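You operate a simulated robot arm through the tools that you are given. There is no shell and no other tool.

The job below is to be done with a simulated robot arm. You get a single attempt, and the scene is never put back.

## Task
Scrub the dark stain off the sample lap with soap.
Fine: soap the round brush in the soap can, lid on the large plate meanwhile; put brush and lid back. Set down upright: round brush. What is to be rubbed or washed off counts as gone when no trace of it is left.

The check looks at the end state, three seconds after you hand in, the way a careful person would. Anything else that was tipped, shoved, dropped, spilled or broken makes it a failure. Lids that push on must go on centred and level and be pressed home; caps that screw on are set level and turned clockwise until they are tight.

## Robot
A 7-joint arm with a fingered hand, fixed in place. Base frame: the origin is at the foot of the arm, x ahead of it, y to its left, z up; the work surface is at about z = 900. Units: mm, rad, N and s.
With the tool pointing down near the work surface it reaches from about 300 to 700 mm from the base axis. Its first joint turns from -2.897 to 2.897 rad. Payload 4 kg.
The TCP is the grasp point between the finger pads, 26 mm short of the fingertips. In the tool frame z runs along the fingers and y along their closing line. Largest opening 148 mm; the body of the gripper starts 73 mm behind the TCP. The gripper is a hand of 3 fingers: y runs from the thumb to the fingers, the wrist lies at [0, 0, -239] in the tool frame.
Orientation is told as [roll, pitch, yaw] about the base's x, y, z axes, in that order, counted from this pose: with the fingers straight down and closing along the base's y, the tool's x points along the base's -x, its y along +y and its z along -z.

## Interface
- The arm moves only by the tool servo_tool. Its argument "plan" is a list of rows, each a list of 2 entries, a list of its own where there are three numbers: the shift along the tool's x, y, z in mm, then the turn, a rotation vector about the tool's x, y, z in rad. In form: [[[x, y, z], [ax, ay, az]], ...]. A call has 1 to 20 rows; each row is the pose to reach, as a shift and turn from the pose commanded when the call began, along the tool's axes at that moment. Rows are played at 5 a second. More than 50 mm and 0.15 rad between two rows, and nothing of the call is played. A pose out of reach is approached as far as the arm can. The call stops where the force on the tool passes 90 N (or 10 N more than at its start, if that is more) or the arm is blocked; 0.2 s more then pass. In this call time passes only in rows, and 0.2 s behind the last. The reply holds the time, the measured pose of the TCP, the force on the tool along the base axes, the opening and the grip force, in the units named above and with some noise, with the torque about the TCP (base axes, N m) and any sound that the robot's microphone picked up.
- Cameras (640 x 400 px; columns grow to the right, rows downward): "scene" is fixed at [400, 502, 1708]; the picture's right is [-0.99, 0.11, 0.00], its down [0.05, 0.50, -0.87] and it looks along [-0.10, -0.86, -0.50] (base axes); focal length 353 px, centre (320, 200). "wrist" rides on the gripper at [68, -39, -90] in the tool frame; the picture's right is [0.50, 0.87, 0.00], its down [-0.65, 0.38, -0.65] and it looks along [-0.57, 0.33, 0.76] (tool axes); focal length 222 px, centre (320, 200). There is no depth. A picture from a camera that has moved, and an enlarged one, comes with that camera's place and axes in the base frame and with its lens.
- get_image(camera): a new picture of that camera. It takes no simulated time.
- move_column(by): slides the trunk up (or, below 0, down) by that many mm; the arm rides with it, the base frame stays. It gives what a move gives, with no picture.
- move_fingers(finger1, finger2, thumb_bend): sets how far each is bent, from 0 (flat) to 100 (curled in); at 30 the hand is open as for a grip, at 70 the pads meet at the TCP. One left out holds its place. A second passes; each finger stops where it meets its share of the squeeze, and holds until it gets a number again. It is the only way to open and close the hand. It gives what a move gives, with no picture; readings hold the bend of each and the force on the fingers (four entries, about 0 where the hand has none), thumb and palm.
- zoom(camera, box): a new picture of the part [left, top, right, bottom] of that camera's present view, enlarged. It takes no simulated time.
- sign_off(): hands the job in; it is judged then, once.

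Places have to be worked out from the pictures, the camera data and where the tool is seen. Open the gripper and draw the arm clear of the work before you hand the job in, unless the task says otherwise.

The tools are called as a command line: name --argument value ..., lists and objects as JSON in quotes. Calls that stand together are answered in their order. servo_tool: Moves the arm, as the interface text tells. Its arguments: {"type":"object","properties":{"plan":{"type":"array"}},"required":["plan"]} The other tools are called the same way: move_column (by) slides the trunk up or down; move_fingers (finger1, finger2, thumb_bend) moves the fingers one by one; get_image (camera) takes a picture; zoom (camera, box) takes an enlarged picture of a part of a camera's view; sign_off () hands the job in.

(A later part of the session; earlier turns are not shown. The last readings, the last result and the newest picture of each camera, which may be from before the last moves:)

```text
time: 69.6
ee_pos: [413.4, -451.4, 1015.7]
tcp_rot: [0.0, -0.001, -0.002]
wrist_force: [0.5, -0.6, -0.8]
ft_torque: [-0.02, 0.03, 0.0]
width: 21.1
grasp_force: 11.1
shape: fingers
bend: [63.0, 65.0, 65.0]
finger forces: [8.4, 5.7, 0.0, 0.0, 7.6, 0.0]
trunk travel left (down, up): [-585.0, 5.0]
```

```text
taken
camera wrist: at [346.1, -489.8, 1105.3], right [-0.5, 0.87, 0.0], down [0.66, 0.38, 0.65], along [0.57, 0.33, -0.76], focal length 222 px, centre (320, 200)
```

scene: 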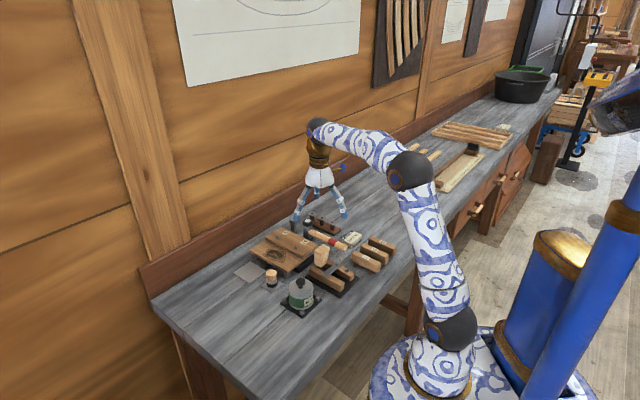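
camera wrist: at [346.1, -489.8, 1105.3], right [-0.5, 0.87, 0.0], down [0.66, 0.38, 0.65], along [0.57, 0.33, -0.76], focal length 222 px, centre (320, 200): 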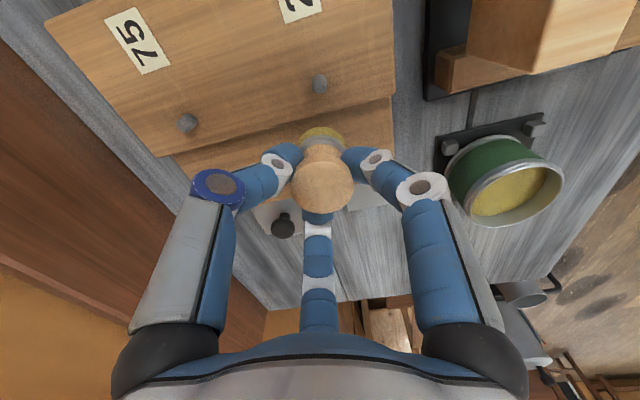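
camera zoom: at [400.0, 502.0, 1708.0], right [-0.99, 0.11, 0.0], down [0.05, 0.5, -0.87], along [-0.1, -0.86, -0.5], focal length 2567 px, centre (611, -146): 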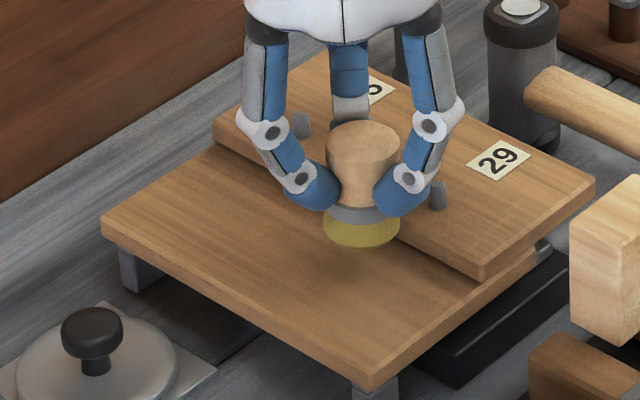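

The lap has not moved. I lift the brush away to above its own plate and inspect the board.

servo_tool --plan '[[[0, 0, -15], [0, 0, 0]], [[-8, 18, -25], [0, 0, 0]], [[-20, 42, -25], [0, 0, 0]], [[-32, 65, -25], [0, 0, 0]], [[-42, 82, -25], [0, 0, 0]], [[-46, 88, -25], [0, 0, 0]], [[-46, 88, -25], [0, 0, 0]]]'

zoom --camera "scene" --box '[245, 220, 315, 275]'

get_image --camera "wrist"

zoom --camera "scene" --box '[245, 225, 295, 265]'

```text
time: 71.2
ee_pos: [460.2, -363.3, 1039.9]
tcp_rot: [0.001, 0.0, -0.003]
wrist_force: [-0.5, 0.4, 0.2]
ft_torque: [-0.02, 0.02, -0.03]
width: 20.9
grasp_force: 10.8
shape: fingers
bend: [63.0, 65.0, 65.0]
finger forces: [8.4, 5.7, 0.1, 0.0, 7.6, 0.1]
trunk travel left (down, up): [-585.0, 5.0]
```

```text
7.27 times, centred on (280, 248) of scene
camera zoom: at [400.0, 502.0, 1708.0], right [-0.99, 0.11, 0.0], down [0.05, 0.5, -0.87], along [-0.1, -0.86, -0.5], focal length 2567 px, centre (611, -146)
```

zoom: 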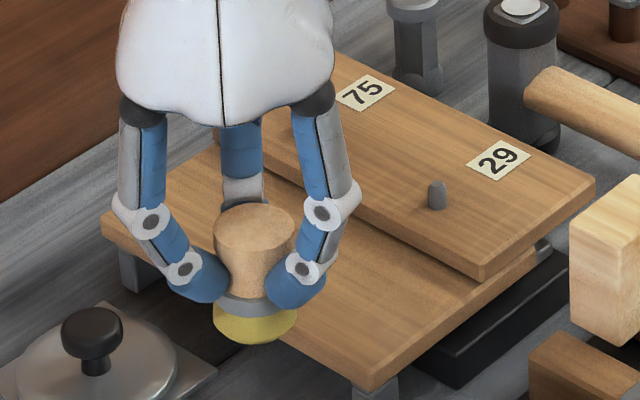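

```text
taken
camera wrist: at [392.6, -401.2, 1129.6], right [-0.5, 0.87, 0.0], down [0.66, 0.38, 0.65], along [0.57, 0.33, -0.76], focal length 222 px, centre (320, 200)
```

wrist: 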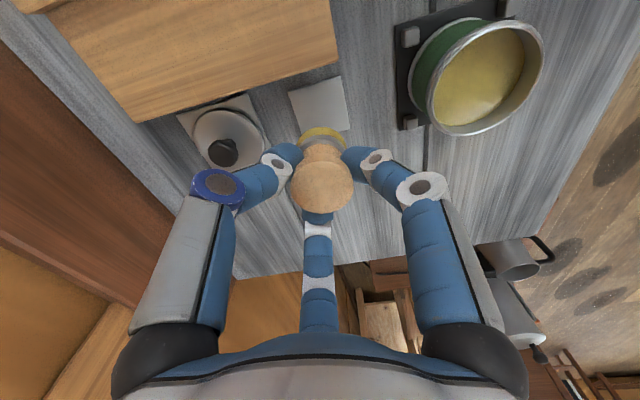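

```text
10.00 times, centred on (270, 245) of scene
camera zoom: at [400.0, 502.0, 1708.0], right [-0.99, 0.11, 0.0], down [0.05, 0.5, -0.87], along [-0.1, -0.86, -0.5], focal length 3530 px, centre (820, -250)
```

zoom: 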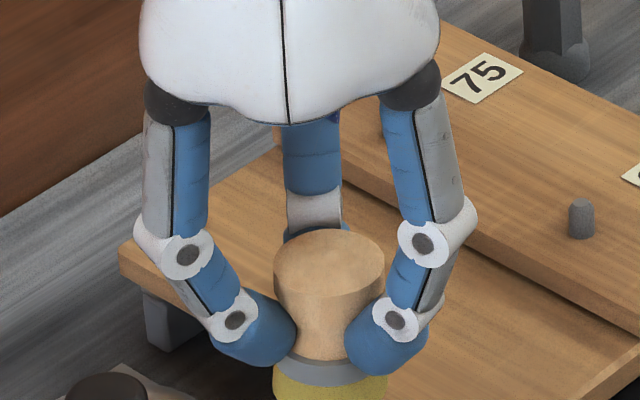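

zoom --camera "wrist" --box '[80, 0, 340, 140]'

zoom --camera "wrist" --box '[250, 80, 390, 230]'

```text
2.46 times, centred on (210, 70) of wrist
camera zoom: at [392.6, -401.2, 1129.6], right [-0.5, 0.87, 0.0], down [0.66, 0.38, 0.65], along [0.57, 0.33, -0.76], focal length 547 px, centre (591, 520)
```

zoom: 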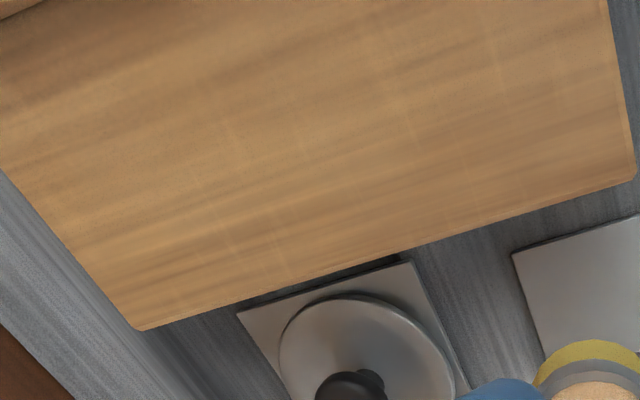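

```text
2.67 times, centred on (320, 155) of wrist
camera zoom: at [392.6, -401.2, 1129.6], right [-0.5, 0.87, 0.0], down [0.66, 0.38, 0.65], along [0.57, 0.33, -0.76], focal length 592 px, centre (320, 320)
```

zoom: 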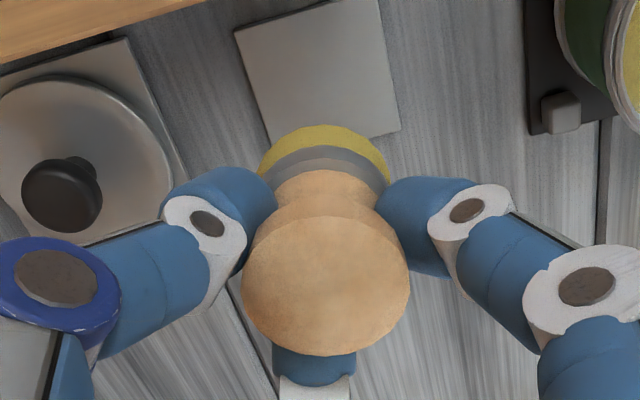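

The board looks clean where visible. I move the brush over the can so the scene camera sees the whole board before putting the brush away.

servo_tool --plan '[[[22, 20, -5], [0, 0, 0]], [[45, 41, -5], [0, 0, 0]], [[68, 62, -5], [0, 0, 0]], [[84, 76, -5], [0, 0, 0]], [[89.6, 82, -5], [0, 0, 0]], [[89.6, 82, -5], [0, 0, 0]]]'

zoom --camera "scene" --box '[245, 220, 315, 275]'

zoom --camera "scene" --box '[245, 230, 295, 265]'

zoom --camera "scene" --box '[260, 240, 310, 275]'

get_image --camera "wrist"

```text
time: 72.6
ee_pos: [370.3, -280.8, 1045.2]
tcp_rot: [0.001, -0.001, -0.002]
wrist_force: [-0.1, -0.3, -0.3]
ft_torque: [0.0, -0.04, 0.02]
width: 20.9
grasp_force: 11.2
shape: fingers
bend: [63.0, 65.0, 65.0]
finger forces: [8.3, 5.5, 0.0, 0.0, 7.7, 0.0]
trunk travel left (down, up): [-585.0, 5.0]
```

```text
7.27 times, centred on (280, 248) of scene
camera zoom: at [400.0, 502.0, 1708.0], right [-0.99, 0.11, 0.0], down [0.05, 0.5, -0.87], along [-0.1, -0.86, -0.5], focal length 2567 px, centre (611, -146)
```

zoom: 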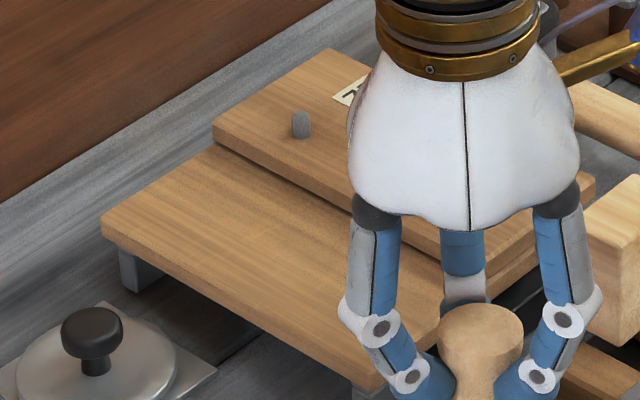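

```text
11.43 times, centred on (270, 248) of scene
camera zoom: at [400.0, 502.0, 1708.0], right [-0.99, 0.11, 0.0], down [0.05, 0.5, -0.87], along [-0.1, -0.86, -0.5], focal length 4034 px, centre (891, -343)
```

zoom: 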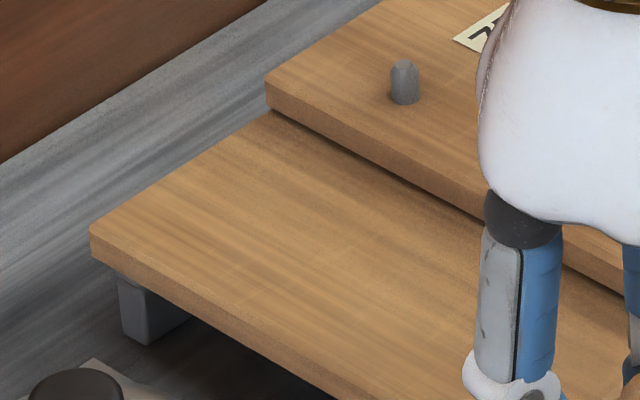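

```text
11.43 times, centred on (285, 258) of scene
camera zoom: at [400.0, 502.0, 1708.0], right [-0.99, 0.11, 0.0], down [0.05, 0.5, -0.87], along [-0.1, -0.86, -0.5], focal length 4034 px, centre (720, -457)
```

zoom: 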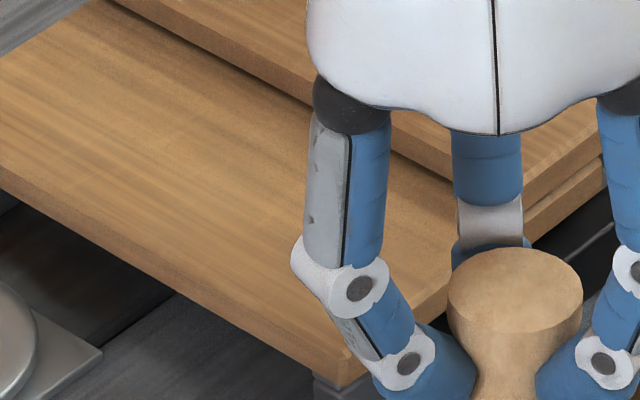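

```text
taken
camera wrist: at [302.9, -319.4, 1135.0], right [-0.5, 0.87, 0.0], down [0.66, 0.38, 0.65], along [0.57, 0.33, -0.76], focal length 222 px, centre (320, 200)
```

wrist: 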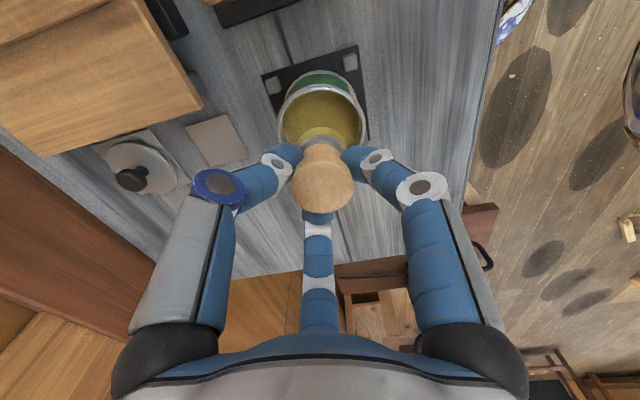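

The board shows bare grain; I take one more close look from the wrist view for faint residue.

zoom --camera "wrist" --box '[0, 0, 220, 150]'

```text
2.67 times, centred on (110, 75) of wrist
camera zoom: at [302.9, -319.4, 1135.0], right [-0.5, 0.87, 0.0], down [0.66, 0.38, 0.65], along [0.57, 0.33, -0.76], focal length 592 px, centre (880, 533)
```

zoom: 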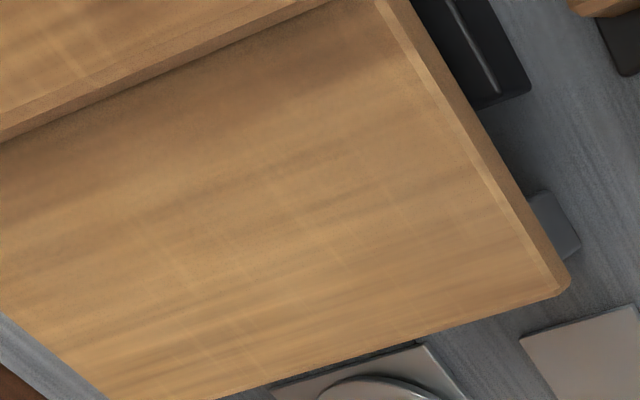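

There is a darker band along the step, probably just shade. I move the hand further toward the camera side so the scene camera sees the full board unobstructed.

servo_tool --plan '[[[10, 30, -10], [0, 0, 0]], [[20, 65, -20], [0, 0, 0]], [[30, 100, -30], [0, 0, 0]], [[40, 135, -40], [0, 0, 0]], [[40, 135, -40], [0, 0, 0]]]'

zoom --camera "scene" --box '[245, 220, 315, 275]'

zoom --camera "scene" --box '[255, 235, 300, 265]'

```text
time: 73.8
ee_pos: [330.5, -145.3, 1085.4]
tcp_rot: [0.0, 0.0, -0.001]
wrist_force: [0.4, -0.4, -1.3]
ft_torque: [-0.01, -0.02, 0.01]
width: 21.0
grasp_force: 11.2
shape: fingers
bend: [63.0, 65.0, 65.0]
finger forces: [8.4, 5.6, 0.0, 0.1, 7.5, 0.1]
trunk travel left (down, up): [-585.0, 5.0]
```

```text
7.27 times, centred on (280, 248) of scene
camera zoom: at [400.0, 502.0, 1708.0], right [-0.99, 0.11, 0.0], down [0.05, 0.5, -0.87], along [-0.1, -0.86, -0.5], focal length 2567 px, centre (611, -146)
```

zoom: 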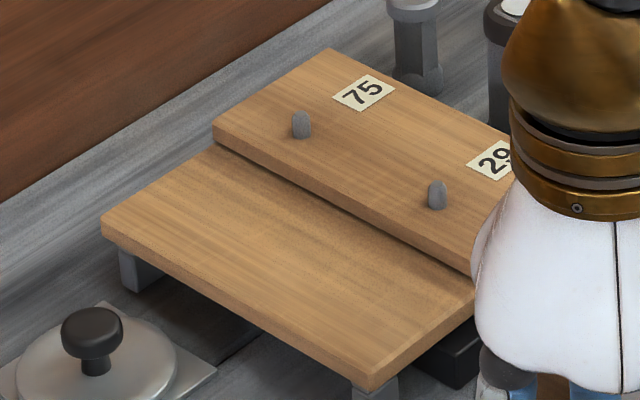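

```text
13.33 times, centred on (278, 250) of scene
camera zoom: at [400.0, 502.0, 1708.0], right [-0.99, 0.11, 0.0], down [0.05, 0.5, -0.87], along [-0.1, -0.86, -0.5], focal length 4706 px, centre (887, -467)
```

zoom: 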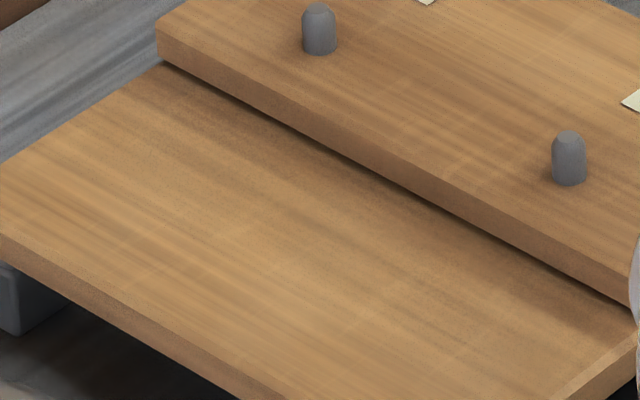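

The board is clean all over and unmoved. I carry the brush back over its small plate.

servo_tool --plan '[[[-18, -32, 0], [0, 0, 0]], [[-40, -68, 0], [0, 0, 0]], [[-62, -104, 0], [0, 0, 0]], [[-84, -140, 5], [0, 0, 0]], [[-106, -178, 15], [0, 0, 0]], [[-122, -205, 25], [0, 0, 0]], [[-129.5, -217, 40], [0, 0, 0]], [[-129.5, -217, 60], [0, 0, 0]], [[-129.5, -217, 85], [0, 0, 0]], [[-129.5, -217, 100], [0, 0, 0]], [[-129.5, -217, 100], [0, 0, 0]]]'

zoom --camera "scene" --box '[235, 230, 305, 300]'

zoom --camera "wrist" --box '[220, 60, 420, 240]'

```text
time: 76.2
ee_pos: [459.1, -364.3, 985.4]
tcp_rot: [-0.001, -0.002, -0.001]
wrist_force: [0.5, -0.7, -0.7]
ft_torque: [0.0, 0.0, 0.02]
width: 20.8
grasp_force: 10.9
shape: fingers
bend: [63.0, 65.0, 65.0]
finger forces: [8.3, 5.5, 0.0, 0.0, 7.6, 0.0]
trunk travel left (down, up): [-585.0, 5.0]
```

```text
5.71 times, centred on (270, 265) of scene
camera zoom: at [400.0, 502.0, 1708.0], right [-0.99, 0.11, 0.0], down [0.05, 0.5, -0.87], along [-0.1, -0.86, -0.5], focal length 2017 px, centre (606, -171)
```

zoom: 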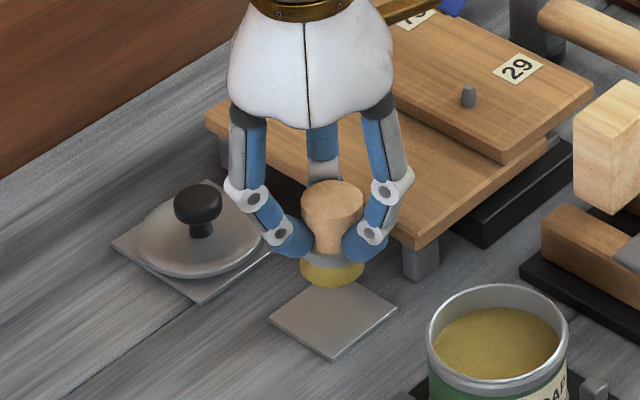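

```text
2.22 times, centred on (320, 150) of wrist
camera zoom: at [392.6, -402.4, 1074.8], right [-0.5, 0.87, 0.0], down [0.66, 0.38, 0.65], along [0.57, 0.33, -0.76], focal length 494 px, centre (320, 311)
```

zoom: 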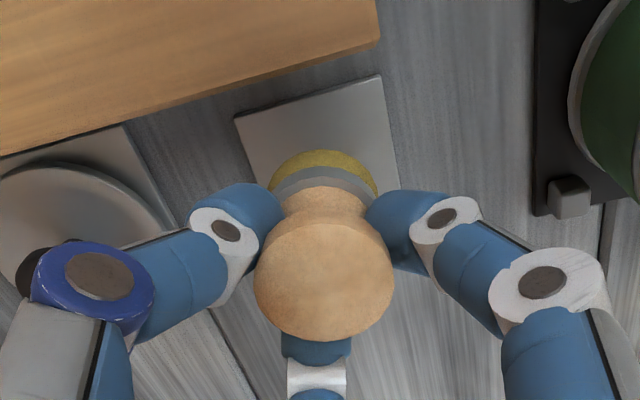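

The brush sits within a couple of millimetres of its plate centre. I nudge +1.5 mm in y and lower stepwise to contact.

servo_tool --plan '[[[0, 1.5, 8], [0, 0, 0]], [[0, 1.5, 16], [0, 0, 0]], [[0, 1.5, 20], [0, 0, 0]], [[0, 1.5, 22], [0, 0, 0]], [[0, 1.5, 23], [0, 0, 0]]]'

zoom --camera "scene" --box '[245, 245, 295, 295]'

```text
time: 77.4
ee_pos: [459.6, -361.1, 963.7]
tcp_rot: [-0.001, 0.0, -0.002]
wrist_force: [-0.4, -0.1, 1.0]
ft_torque: [0.01, -0.01, 0.0]
width: 20.6
grasp_force: 10.8
shape: fingers
bend: [63.0, 65.0, 65.0]
finger forces: [8.3, 5.6, 0.0, 0.0, 7.6, 0.1]
trunk travel left (down, up): [-585.0, 5.0]
```

```text
8.00 times, centred on (270, 270) of scene
camera zoom: at [400.0, 502.0, 1708.0], right [-0.99, 0.11, 0.0], down [0.05, 0.5, -0.87], along [-0.1, -0.86, -0.5], focal length 2824 px, centre (720, -360)
```

zoom: 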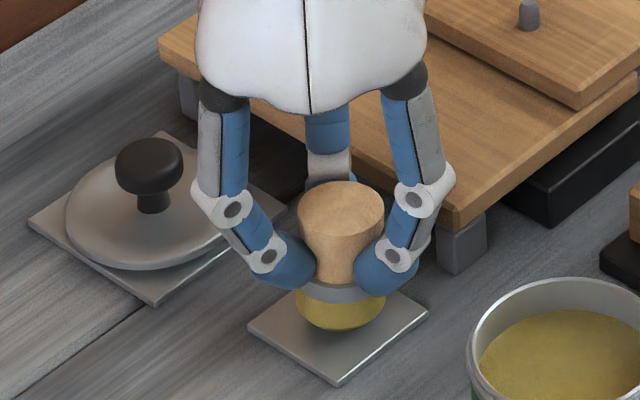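

Almost touching; I continue in 1 mm steps.

servo_tool --plan '[[[0, 0, 1], [0, 0, 0]], [[0, 0, 2], [0, 0, 0]], [[0, 0, 3], [0, 0, 0]]]'

```text
time: 78.2
ee_pos: [459.9, -363.0, 960.2]
tcp_rot: [0.001, -0.001, -0.002]
wrist_force: [-0.6, -0.7, -0.6]
ft_torque: [-0.01, 0.04, 0.02]
width: 21.2
grasp_force: 10.7
shape: fingers
bend: [63.0, 65.0, 65.0]
finger forces: [8.2, 5.6, 0.0, 0.1, 7.5, 0.0]
trunk travel left (down, up): [-585.0, 5.0]
```

No contact yet, so the brush did slide up a little in the grip during scrubbing; I continue down slowly.

servo_tool --plan '[[[0, 0, 1], [0, 0, 0]], [[0, 0, 2], [0, 0, 0]], [[0, 0, 3], [0, 0, 0]], [[0, 0, 3], [0, 0, 0]]]'

zoom --camera "scene" --box '[245, 245, 295, 295]'

zoom --camera "wrist" --box '[220, 60, 420, 240]'

```text
time: 79.2
ee_pos: [458.8, -361.8, 957.8]
tcp_rot: [0.001, -0.002, -0.003]
wrist_force: [0.5, 0.3, 5.7]
ft_torque: [0.01, 0.04, 0.03]
width: 21.0
grasp_force: 12.3
shape: fingers
bend: [63.0, 65.0, 65.0]
finger forces: [9.6, 6.0, 0.0, 0.1, 7.9, 0.0]
trunk travel left (down, up): [-585.0, 5.0]
```

```text
8.00 times, centred on (270, 270) of scene
camera zoom: at [400.0, 502.0, 1708.0], right [-0.99, 0.11, 0.0], down [0.05, 0.5, -0.87], along [-0.1, -0.86, -0.5], focal length 2824 px, centre (720, -360)
```

zoom: 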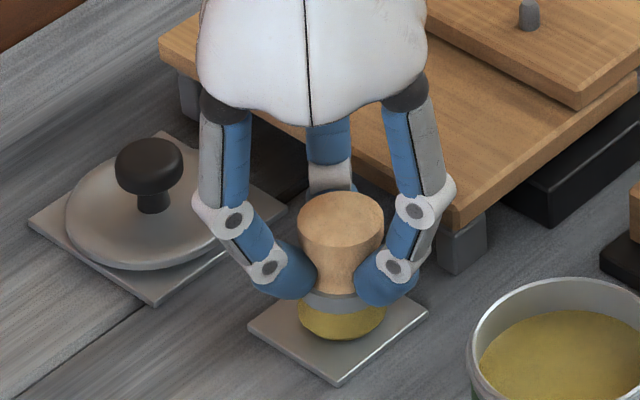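

```text
2.22 times, centred on (320, 150) of wrist
camera zoom: at [392.6, -399.7, 1046.6], right [-0.5, 0.87, 0.0], down [0.65, 0.38, 0.65], along [0.57, 0.33, -0.76], focal length 494 px, centre (320, 311)
```

zoom: 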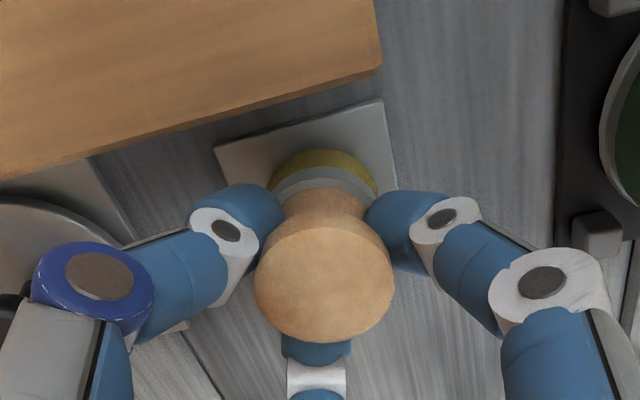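

The brush rests on its plate at the original spot (5.7 N contact). I ease off slightly and open the fingers in small steps.

servo_tool --plan '[[[0, 0, -0.5], [0, 0, 0]], [[0, 0, -0.5], [0, 0, 0]]]'

move_fingers --finger1 65 --finger2 67 --thumb_bend 66

move_fingers --finger1 61 --finger2 62 --thumb_bend 62

move_fingers --finger1 56 --finger2 56 --thumb_bend 56

zoom --camera "scene" --box '[245, 245, 295, 295]'

zoom --camera "wrist" --box '[220, 60, 420, 240]'

```text
time: 79.8
ee_pos: [459.3, -362.0, 957.6]
tcp_rot: [-0.001, 0.001, -0.001]
wrist_force: [0.4, 0.6, 2.6]
ft_torque: [0.01, -0.02, 0.01]
width: 21.1
grasp_force: 11.3
shape: fingers
bend: [63.0, 65.0, 65.0]
finger forces: [8.9, 6.1, 0.0, 0.0, 7.9, 0.0]
trunk travel left (down, up): [-585.0, 5.0]
```

```text
time: 80.8
ee_pos: [459.6, -361.4, 958.1]
tcp_rot: [0.001, -0.001, -0.003]
wrist_force: [1.2, 0.5, 4.6]
ft_torque: [0.02, -0.01, -0.01]
width: 22.0
grasp_force: 5.5
shape: fingers
bend: [63.0, 65.0, 64.0]
finger forces: [4.9, 2.1, 0.0, 0.0, 4.1, 0.0]
trunk travel left (down, up): [-585.0, 5.0]
```

```text
time: 81.8
ee_pos: [458.9, -361.1, 957.2]
tcp_rot: [0.0, -0.002, -0.002]
wrist_force: [0.5, -0.6, -0.8]
ft_torque: [-0.02, -0.03, 0.0]
width: 25.0
grasp_force: 0.3
shape: fingers
bend: [61.0, 62.0, 62.0]
finger forces: [0.2, 0.0, 0.0, 0.0, 0.1, 0.1]
trunk travel left (down, up): [-585.0, 5.0]
```

```text
time: 82.8
ee_pos: [459.2, -361.1, 956.5]
tcp_rot: [-0.001, 0.0, -0.001]
wrist_force: [-0.2, 0.2, 1.6]
ft_torque: [-0.01, 0.04, -0.04]
width: 42.2
grasp_force: 0.1
shape: fingers
bend: [56.0, 56.0, 56.0]
finger forces: [0.0, 0.0, 0.1, 0.1, 0.0, 0.0]
trunk travel left (down, up): [-585.0, 5.0]
```

```text
8.00 times, centred on (270, 270) of scene
camera zoom: at [400.0, 502.0, 1708.0], right [-0.99, 0.11, 0.0], down [0.05, 0.5, -0.87], along [-0.1, -0.86, -0.5], focal length 2824 px, centre (720, -360)
```

zoom: 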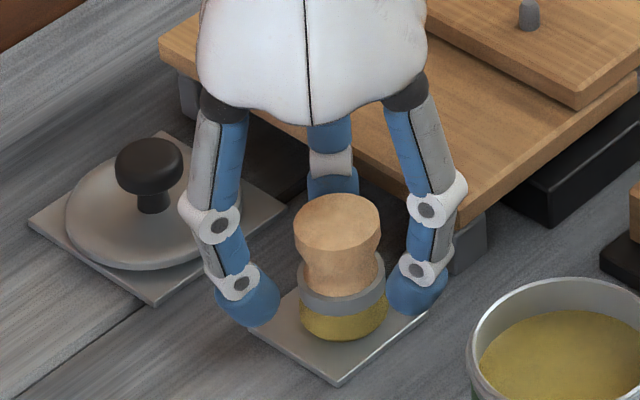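

```text
2.22 times, centred on (320, 150) of wrist
camera zoom: at [392.6, -400.0, 1046.7], right [-0.5, 0.87, 0.0], down [0.66, 0.38, 0.65], along [0.57, 0.33, -0.76], focal length 494 px, centre (320, 311)
```

zoom: 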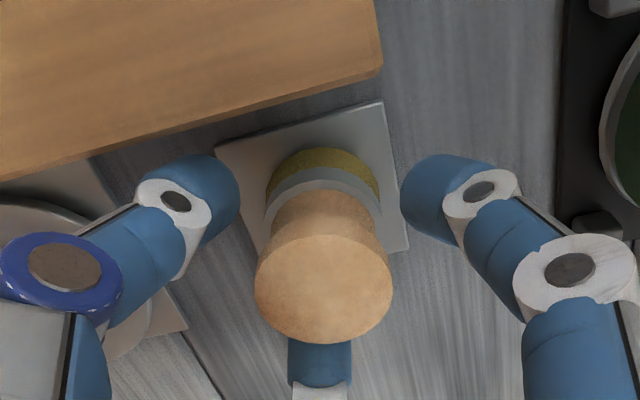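

The brush stands upright on its plate. I rise straight up and look back at it.

servo_tool --plan '[[[0, 0, -8], [0, 0, 0]], [[0, 0, -25], [0, 0, 0]], [[0, 0, -50], [0, 0, 0]], [[0, 0, -70], [0, 0, 0]], [[0, 0, -70], [0, 0, 0]]]'

zoom --camera "scene" --box '[235, 235, 305, 295]'

zoom --camera "wrist" --box '[150, 60, 390, 210]'

```text
time: 84.0
ee_pos: [460.1, -360.9, 1028.6]
tcp_rot: [0.0, 0.0, -0.001]
wrist_force: [0.2, 0.2, 0.4]
ft_torque: [-0.01, 0.03, 0.0]
width: 42.1
grasp_force: 0.0
shape: fingers
bend: [56.0, 56.0, 56.0]
finger forces: [0.1, 0.0, 0.1, 0.0, 0.1, 0.0]
trunk travel left (down, up): [-585.0, 5.0]
```

```text
6.67 times, centred on (270, 265) of scene
camera zoom: at [400.0, 502.0, 1708.0], right [-0.99, 0.11, 0.0], down [0.05, 0.5, -0.87], along [-0.1, -0.86, -0.5], focal length 2353 px, centre (653, -233)
```

zoom: 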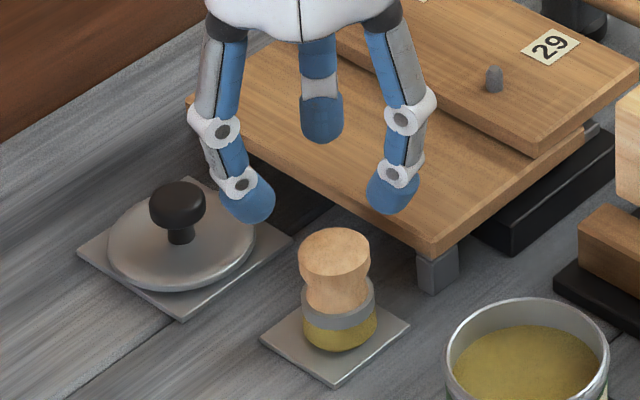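

```text
2.67 times, centred on (270, 135) of wrist
camera zoom: at [392.4, -400.1, 1116.8], right [-0.5, 0.87, 0.0], down [0.66, 0.38, 0.65], along [0.57, 0.33, -0.76], focal length 592 px, centre (453, 373)
```

zoom: 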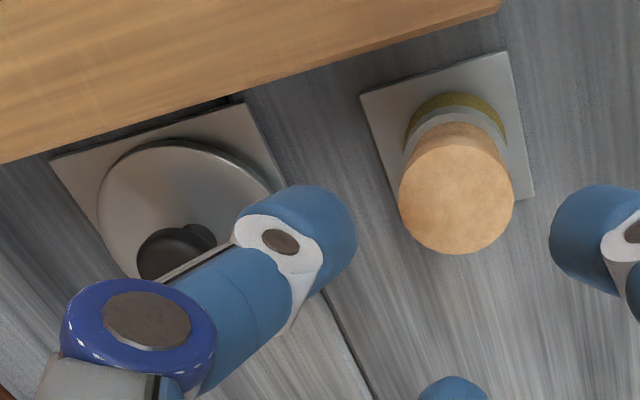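

The ferrule looks slightly slanted; I zoom to judge whether the brush really stands plumb.

zoom --camera "scene" --box '[258, 264, 290, 294]'

zoom --camera "wrist" --box '[280, 80, 360, 160]'

```text
13.33 times, centred on (274, 279) of scene
camera zoom: at [400.0, 502.0, 1708.0], right [-0.99, 0.11, 0.0], down [0.05, 0.5, -0.87], along [-0.1, -0.86, -0.5], focal length 4706 px, centre (933, -853)
```

zoom: 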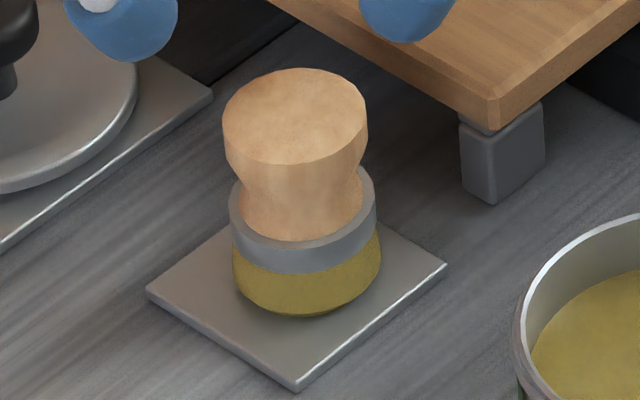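

```text
5.00 times, centred on (320, 120) of wrist
camera zoom: at [392.4, -400.1, 1116.8], right [-0.5, 0.87, 0.0], down [0.66, 0.38, 0.65], along [0.57, 0.33, -0.76], focal length 1111 px, centre (320, 600)
```

zoom: 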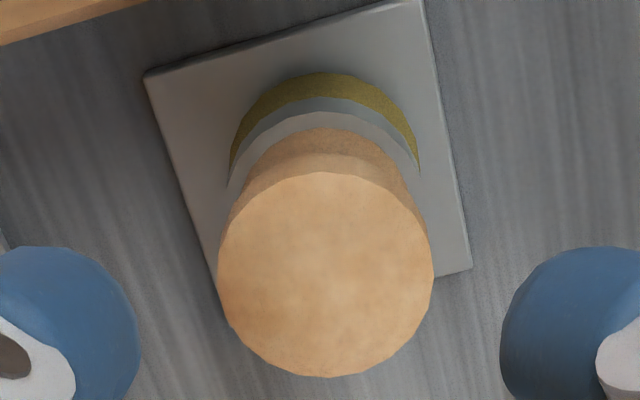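

The brush is upright and near the plate centre. Now I go back over the lid's knob at about (534.5,-432.5), staying low enough not to overstretch the arm.

servo_tool --plan '[[[-18, -17, 0], [0, 0, 0]], [[-38, -36, 8], [0, 0, 0]], [[-56, -54, 18], [0, 0, 0]], [[-70, -67, 26], [0, 0, 0]], [[-74, -71, 30], [0, 0, 0]], [[-74, -71, 30], [0, 0, 0]]]'

get_image --camera "wrist"

zoom --camera "wrist" --box '[240, 100, 400, 220]'

zoom --camera "scene" --box '[225, 230, 295, 290]'

```text
time: 85.4
ee_pos: [532.3, -432.4, 997.7]
tcp_rot: [-0.002, -0.001, -0.003]
wrist_force: [0.0, -0.1, -0.5]
ft_torque: [0.03, 0.0, 0.05]
width: 42.2
grasp_force: 0.1
shape: fingers
bend: [56.0, 56.0, 56.0]
finger forces: [0.0, 0.0, 0.0, 0.1, 0.0, 0.0]
trunk travel left (down, up): [-585.0, 5.0]
```

```text
taken
camera wrist: at [466.2, -471.1, 1086.3], right [-0.5, 0.87, 0.0], down [0.66, 0.38, 0.65], along [0.57, 0.33, -0.76], focal length 222 px, centre (320, 200)
```

wrist: 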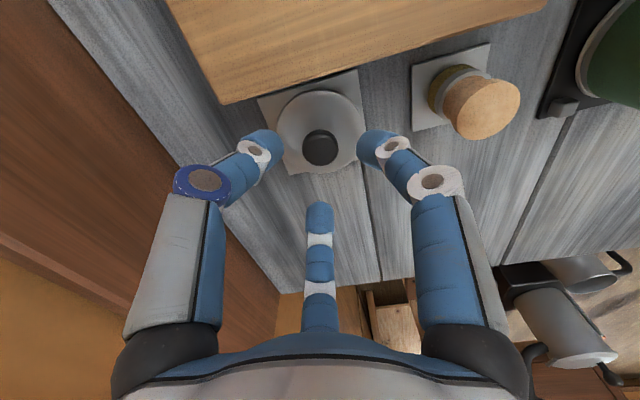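

```text
3.33 times, centred on (320, 160) of wrist
camera zoom: at [466.2, -471.1, 1086.3], right [-0.5, 0.87, 0.0], down [0.66, 0.38, 0.65], along [0.57, 0.33, -0.76], focal length 740 px, centre (320, 333)
```

zoom: 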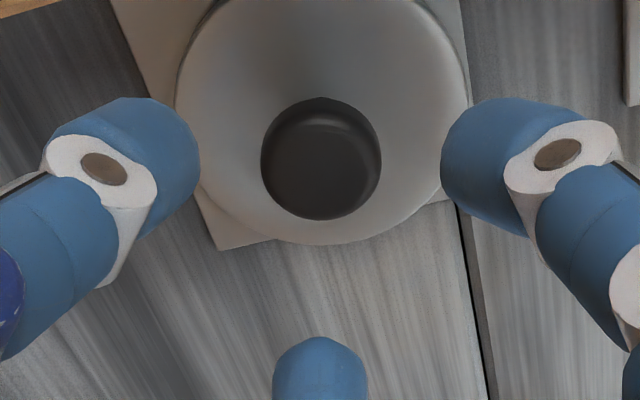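

```text
6.67 times, centred on (260, 260) of scene
camera zoom: at [400.0, 502.0, 1708.0], right [-0.99, 0.11, 0.0], down [0.05, 0.5, -0.87], along [-0.1, -0.86, -0.5], focal length 2353 px, centre (720, -200)
```

zoom: 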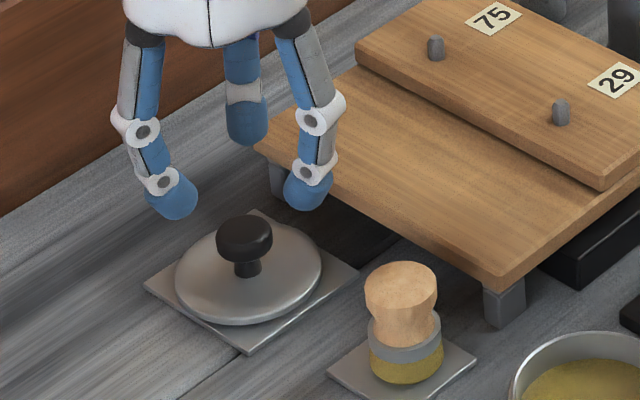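

The lid sits level on the plate with the knob almost exactly under the TCP. I descend to about z 957 around the knob.

servo_tool --plan '[[[-0.8, 0.3, 12], [0, 0, 0]], [[-0.8, 0.3, 24], [0, 0, 0]], [[-0.8, 0.3, 34], [0, 0, 0]], [[-0.8, 0.3, 40], [0, 0, 0]], [[-0.8, 0.3, 40], [0, 0, 0]]]'

zoom --camera "wrist" --box '[240, 100, 400, 220]'

zoom --camera "scene" --box '[225, 230, 295, 290]'

```text
time: 86.6
ee_pos: [534.7, -432.4, 956.9]
tcp_rot: [-0.001, -0.002, -0.002]
wrist_force: [-0.6, -1.1, 0.4]
ft_torque: [0.0, 0.02, 0.0]
width: 42.2
grasp_force: 0.0
shape: fingers
bend: [56.0, 56.0, 56.0]
finger forces: [0.0, 0.0, 0.0, 0.0, 0.0, 0.0]
trunk travel left (down, up): [-585.0, 5.0]
```

```text
3.33 times, centred on (320, 160) of wrist
camera zoom: at [467.1, -471.1, 1045.9], right [-0.5, 0.87, 0.0], down [0.66, 0.38, 0.65], along [0.57, 0.33, -0.76], focal length 740 px, centre (320, 333)
```

zoom: 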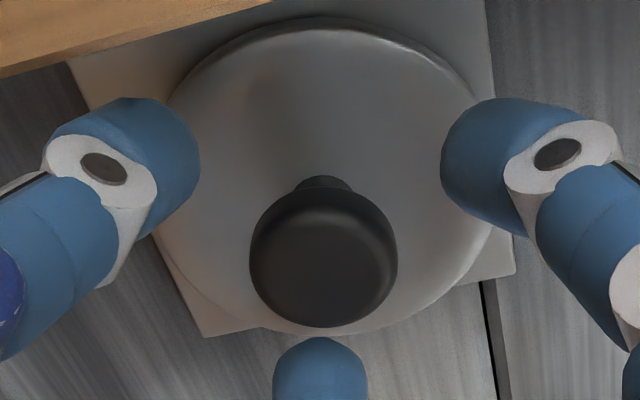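

```text
6.67 times, centred on (260, 260) of scene
camera zoom: at [400.0, 502.0, 1708.0], right [-0.99, 0.11, 0.0], down [0.05, 0.5, -0.87], along [-0.1, -0.86, -0.5], focal length 2353 px, centre (720, -200)
```

zoom: 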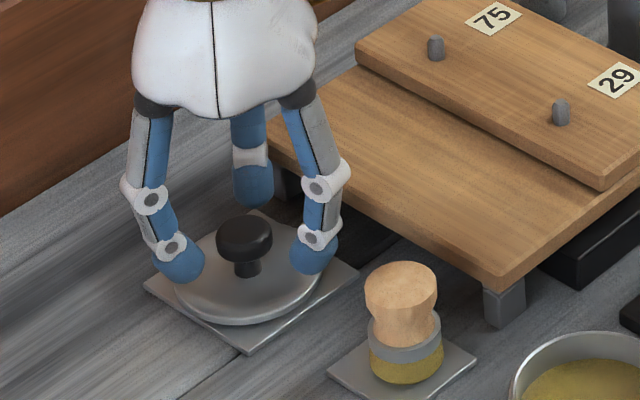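

The knob is centred to under 1 mm and 21 mm below the TCP, as at the first pick. I close evenly, then firm up with a balanced squeeze.

move_fingers --finger1 62 --finger2 62 --thumb_bend 62

move_fingers --finger1 66 --finger2 66 --thumb_bend 66

move_fingers --finger1 72 --finger2 72 --thumb_bend 68

zoom --camera "wrist" --box '[240, 100, 400, 220]'

zoom --camera "scene" --box '[225, 230, 295, 290]'

```text
time: 87.6
ee_pos: [532.8, -432.4, 956.3]
tcp_rot: [0.001, 0.0, -0.003]
wrist_force: [1.0, 0.2, 0.2]
ft_torque: [0.01, 0.03, 0.03]
width: 23.9
grasp_force: 0.2
shape: fingers
bend: [62.0, 62.0, 62.0]
finger forces: [0.0, 0.2, 0.0, 0.0, 0.0, 0.1]
trunk travel left (down, up): [-585.0, 5.0]
```

```text
time: 88.6
ee_pos: [534.1, -432.8, 957.2]
tcp_rot: [0.001, -0.001, -0.002]
wrist_force: [-0.5, 0.9, -0.4]
ft_torque: [0.03, 0.02, 0.0]
width: 18.4
grasp_force: 3.1
shape: fingers
bend: [63.0, 63.0, 65.0]
finger forces: [2.0, 2.2, 0.1, 0.1, 2.3, 0.0]
trunk travel left (down, up): [-585.0, 5.0]
```

```text
time: 89.6
ee_pos: [532.9, -432.2, 955.8]
tcp_rot: [0.001, 0.001, -0.003]
wrist_force: [0.2, 0.1, 0.2]
ft_torque: [0.0, 0.01, 0.0]
width: 16.5
grasp_force: 10.6
shape: fingers
bend: [64.0, 64.0, 65.0]
finger forces: [7.2, 7.1, 0.0, 0.0, 6.3, 0.0]
trunk travel left (down, up): [-585.0, 5.0]
```

```text
3.33 times, centred on (320, 160) of wrist
camera zoom: at [467.1, -471.0, 1046.0], right [-0.5, 0.87, 0.0], down [0.66, 0.38, 0.65], along [0.57, 0.33, -0.76], focal length 740 px, centre (320, 333)
```

zoom: 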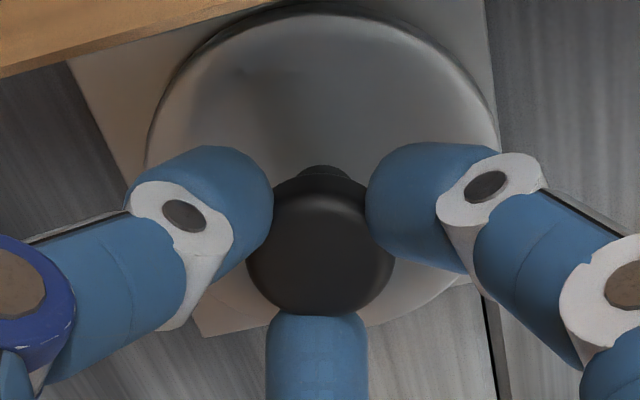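

```text
6.67 times, centred on (260, 260) of scene
camera zoom: at [400.0, 502.0, 1708.0], right [-0.99, 0.11, 0.0], down [0.05, 0.5, -0.87], along [-0.1, -0.86, -0.5], focal length 2353 px, centre (720, -200)
```

zoom: 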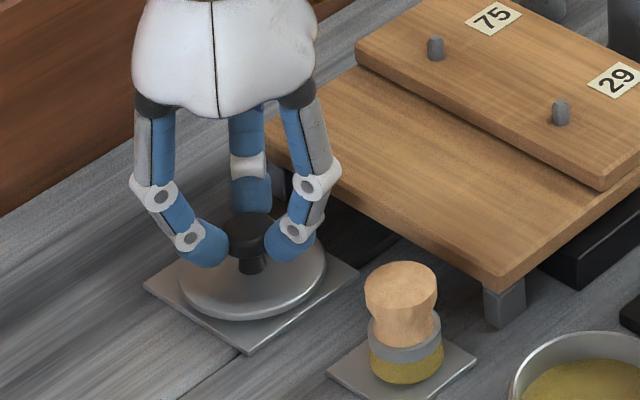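

The lid is held with balanced forces. I lift it, then move inward while rising to clear the brush, toward the can.

servo_tool --plan '[[[0, 0, -10], [0, 0, 0]], [[0, 0, -25], [0, 0, 0]], [[0, 0, -42], [0, 0, 0]], [[10, 10, -60], [0, 0, 0]], [[25, 23, -85], [0, 0, 0]], [[48, 44, -105], [0, 0, 0]], [[75, 70, -110], [0, 0, 0]], [[102, 95, -110], [0, 0, 0]], [[130, 121, -110], [0, 0, 0]], [[152, 141, -105], [0, 0, 0]], [[163, 151.5, -95], [0, 0, 0]], [[163, 151.5, -85], [0, 0, 0]], [[163, 151.5, -85], [0, 0, 0]]]'

get_image --camera "wrist"

zoom --camera "scene" --box '[265, 230, 335, 300]'

```text
time: 92.4
ee_pos: [371.1, -280.7, 1042.3]
tcp_rot: [-0.001, 0.001, -0.002]
wrist_force: [0.0, -1.1, -0.4]
ft_torque: [0.0, -0.02, -0.02]
width: 16.3
grasp_force: 9.8
shape: fingers
bend: [64.0, 64.0, 65.0]
finger forces: [7.0, 7.0, 0.0, 0.1, 6.0, 0.0]
trunk travel left (down, up): [-585.0, 5.0]
```

```text
taken
camera wrist: at [304.1, -319.5, 1131.2], right [-0.5, 0.87, 0.0], down [0.66, 0.38, 0.65], along [0.57, 0.33, -0.76], focal length 222 px, centre (320, 200)
```

wrist: 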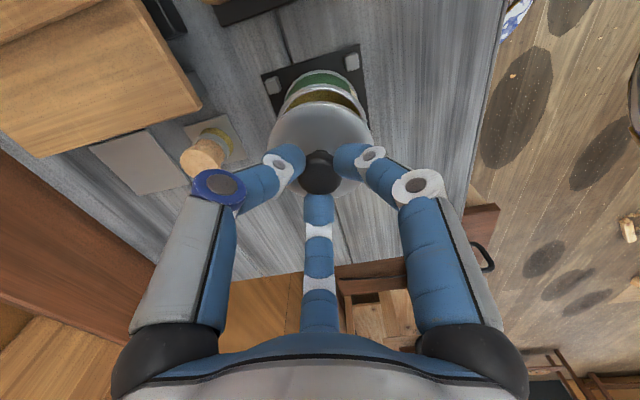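

```text
5.71 times, centred on (300, 265) of scene
camera zoom: at [400.0, 502.0, 1708.0], right [-0.99, 0.11, 0.0], down [0.05, 0.5, -0.87], along [-0.1, -0.86, -0.5], focal length 2017 px, centre (434, -171)
```

zoom: 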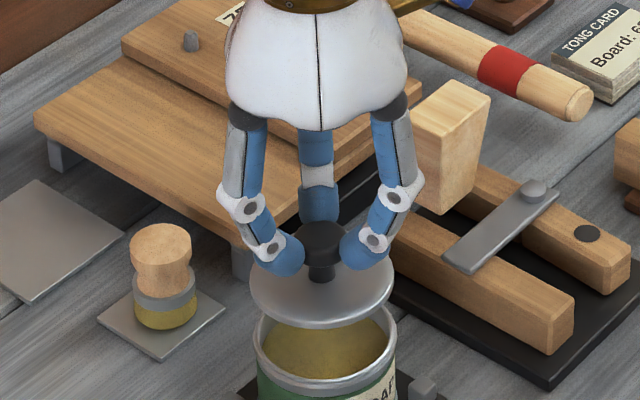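

The lid hangs level above the can, about 1 mm too far in +x by the scene view. I measure it in the wrist view too.

zoom --camera "wrist" --box '[240, 60, 400, 220]'

zoom --camera "scene" --box '[280, 255, 325, 300]'

```text
2.50 times, centred on (320, 140) of wrist
camera zoom: at [304.1, -319.5, 1131.2], right [-0.5, 0.87, 0.0], down [0.66, 0.38, 0.65], along [0.57, 0.33, -0.76], focal length 555 px, centre (320, 350)
```

zoom: 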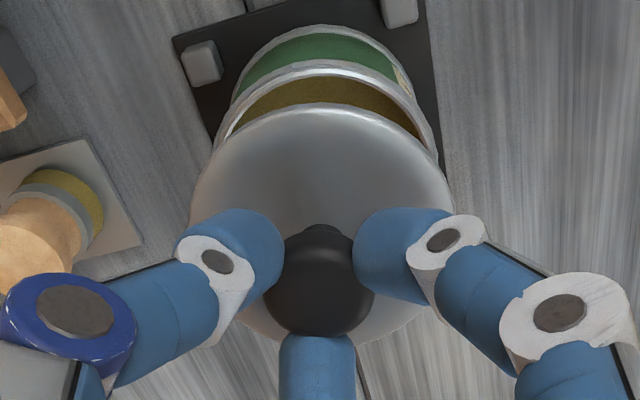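

```text
8.89 times, centred on (302, 278) of scene
camera zoom: at [400.0, 502.0, 1708.0], right [-0.99, 0.11, 0.0], down [0.05, 0.5, -0.87], along [-0.1, -0.86, -0.5], focal length 3137 px, centre (476, -489)
```

zoom: 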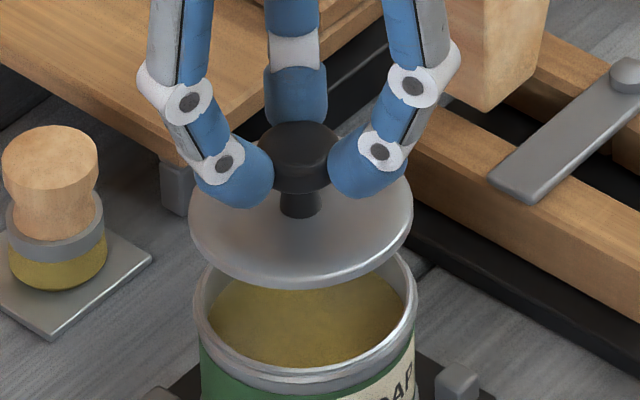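

Lid centre and can centre agree within about 1.5 mm; I correct by (-0.9,+1.3) and lower toward the rim.

servo_tool --plan '[[[0.9, 1.3, 5], [0, 0, 0]], [[0.9, 1.3, 12], [0, 0, 0]], [[0.9, 1.3, 20], [0, 0, 0]], [[0.9, 1.3, 24], [0, 0, 0]], [[0.9, 1.3, 24], [0, 0, 0]]]'

zoom --camera "wrist" --box '[240, 60, 400, 220]'

zoom --camera "scene" --box '[280, 255, 325, 300]'

```text
time: 93.6
ee_pos: [370.2, -280.2, 1017.7]
tcp_rot: [0.0, 0.0, -0.002]
wrist_force: [0.7, 0.6, -1.7]
ft_torque: [0.0, 0.01, -0.02]
width: 16.5
grasp_force: 9.6
shape: fingers
bend: [64.0, 64.0, 65.0]
finger forces: [7.0, 6.9, 0.0, 0.0, 6.0, 0.0]
trunk travel left (down, up): [-585.0, 5.0]
```

```text
2.50 times, centred on (320, 140) of wrist
camera zoom: at [303.4, -317.8, 1107.5], right [-0.5, 0.87, 0.0], down [0.66, 0.38, 0.65], along [0.57, 0.33, -0.76], focal length 555 px, centre (320, 350)
```

zoom: 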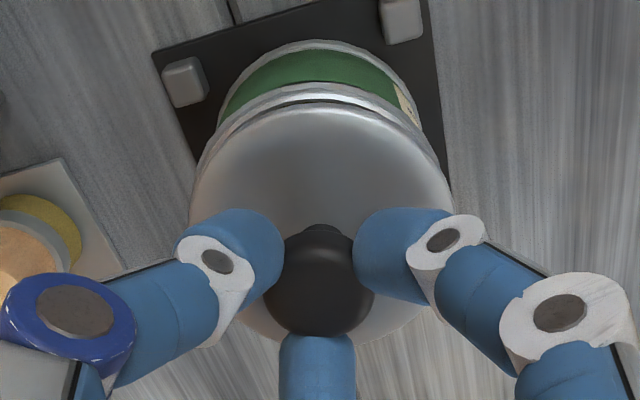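

```text
8.89 times, centred on (302, 278) of scene
camera zoom: at [400.0, 502.0, 1708.0], right [-0.99, 0.11, 0.0], down [0.05, 0.5, -0.87], along [-0.1, -0.86, -0.5], focal length 3137 px, centre (476, -489)
```

zoom: 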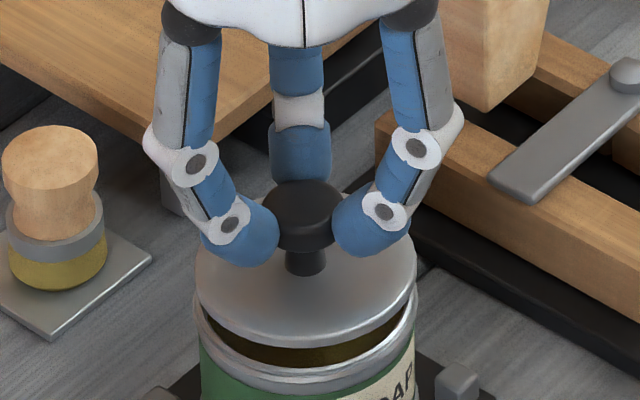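

Aligned in both views. I lower in 1.5 mm steps until the lid meets the rim.

servo_tool --plan '[[[0, 0, 2], [0, 0, 0]], [[0, 0, 4], [0, 0, 0]], [[0, 0, 6], [0, 0, 0]], [[0, 0, 7], [0, 0, 0]], [[0, 0, 8], [0, 0, 0]]]'

zoom --camera "wrist" --box '[240, 60, 400, 220]'

zoom --camera "scene" --box '[280, 255, 325, 300]'

```text
time: 94.8
ee_pos: [369.6, -279.2, 1010.1]
tcp_rot: [0.0, 0.0, -0.002]
wrist_force: [-0.8, -0.1, -0.5]
ft_torque: [-0.02, 0.01, 0.02]
width: 16.3
grasp_force: 9.9
shape: fingers
bend: [64.0, 64.0, 65.0]
finger forces: [6.9, 6.9, 0.0, 0.1, 6.0, 0.1]
trunk travel left (down, up): [-585.0, 5.0]
```

```text
2.50 times, centred on (320, 140) of wrist
camera zoom: at [303.4, -317.9, 1099.6], right [-0.5, 0.87, 0.0], down [0.66, 0.38, 0.65], along [0.57, 0.33, -0.76], focal length 555 px, centre (320, 350)
```

zoom: 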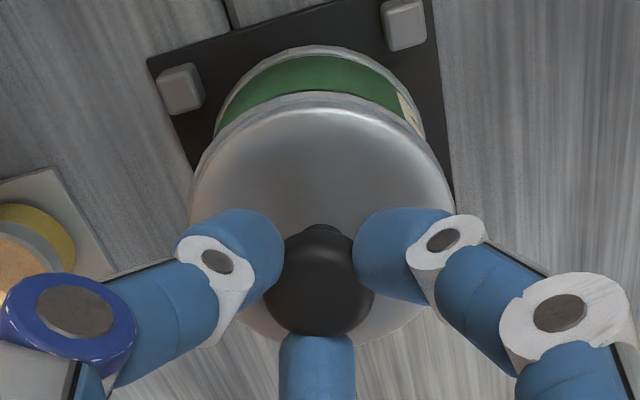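

```text
8.89 times, centred on (302, 278) of scene
camera zoom: at [400.0, 502.0, 1708.0], right [-0.99, 0.11, 0.0], down [0.05, 0.5, -0.87], along [-0.1, -0.86, -0.5], focal length 3137 px, centre (476, -489)
```

zoom: 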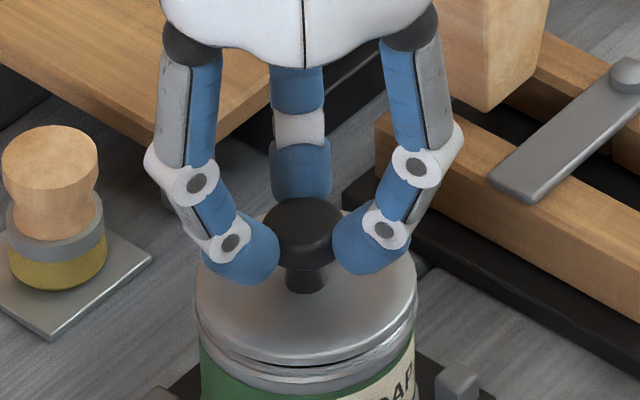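

The lid is just above the rim and concentric; I continue down in 1 mm steps.

servo_tool --plan '[[[0, 0, 1], [0, 0, 0]], [[0, 0, 2], [0, 0, 0]], [[0, 0, 3], [0, 0, 0]], [[0, 0, 4], [0, 0, 0]]]'

zoom --camera "scene" --box '[280, 255, 325, 300]'

```text
time: 95.8
ee_pos: [370.1, -279.3, 1006.0]
tcp_rot: [-0.003, -0.001, -0.001]
wrist_force: [0.2, -0.4, 8.0]
ft_torque: [-0.02, 0.03, 0.01]
width: 16.2
grasp_force: 12.3
shape: fingers
bend: [64.0, 64.0, 65.0]
finger forces: [8.3, 8.5, 0.0, 0.0, 8.0, 0.0]
trunk travel left (down, up): [-585.0, 5.0]
heard: snap
```

```text
8.89 times, centred on (302, 278) of scene
camera zoom: at [400.0, 502.0, 1708.0], right [-0.99, 0.11, 0.0], down [0.05, 0.5, -0.87], along [-0.1, -0.86, -0.5], focal length 3137 px, centre (476, -489)
```

zoom: 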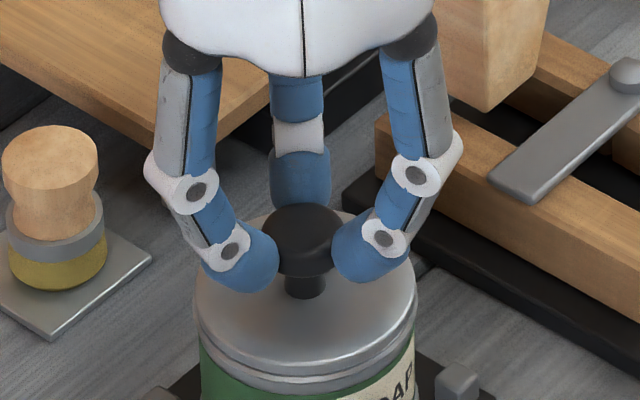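

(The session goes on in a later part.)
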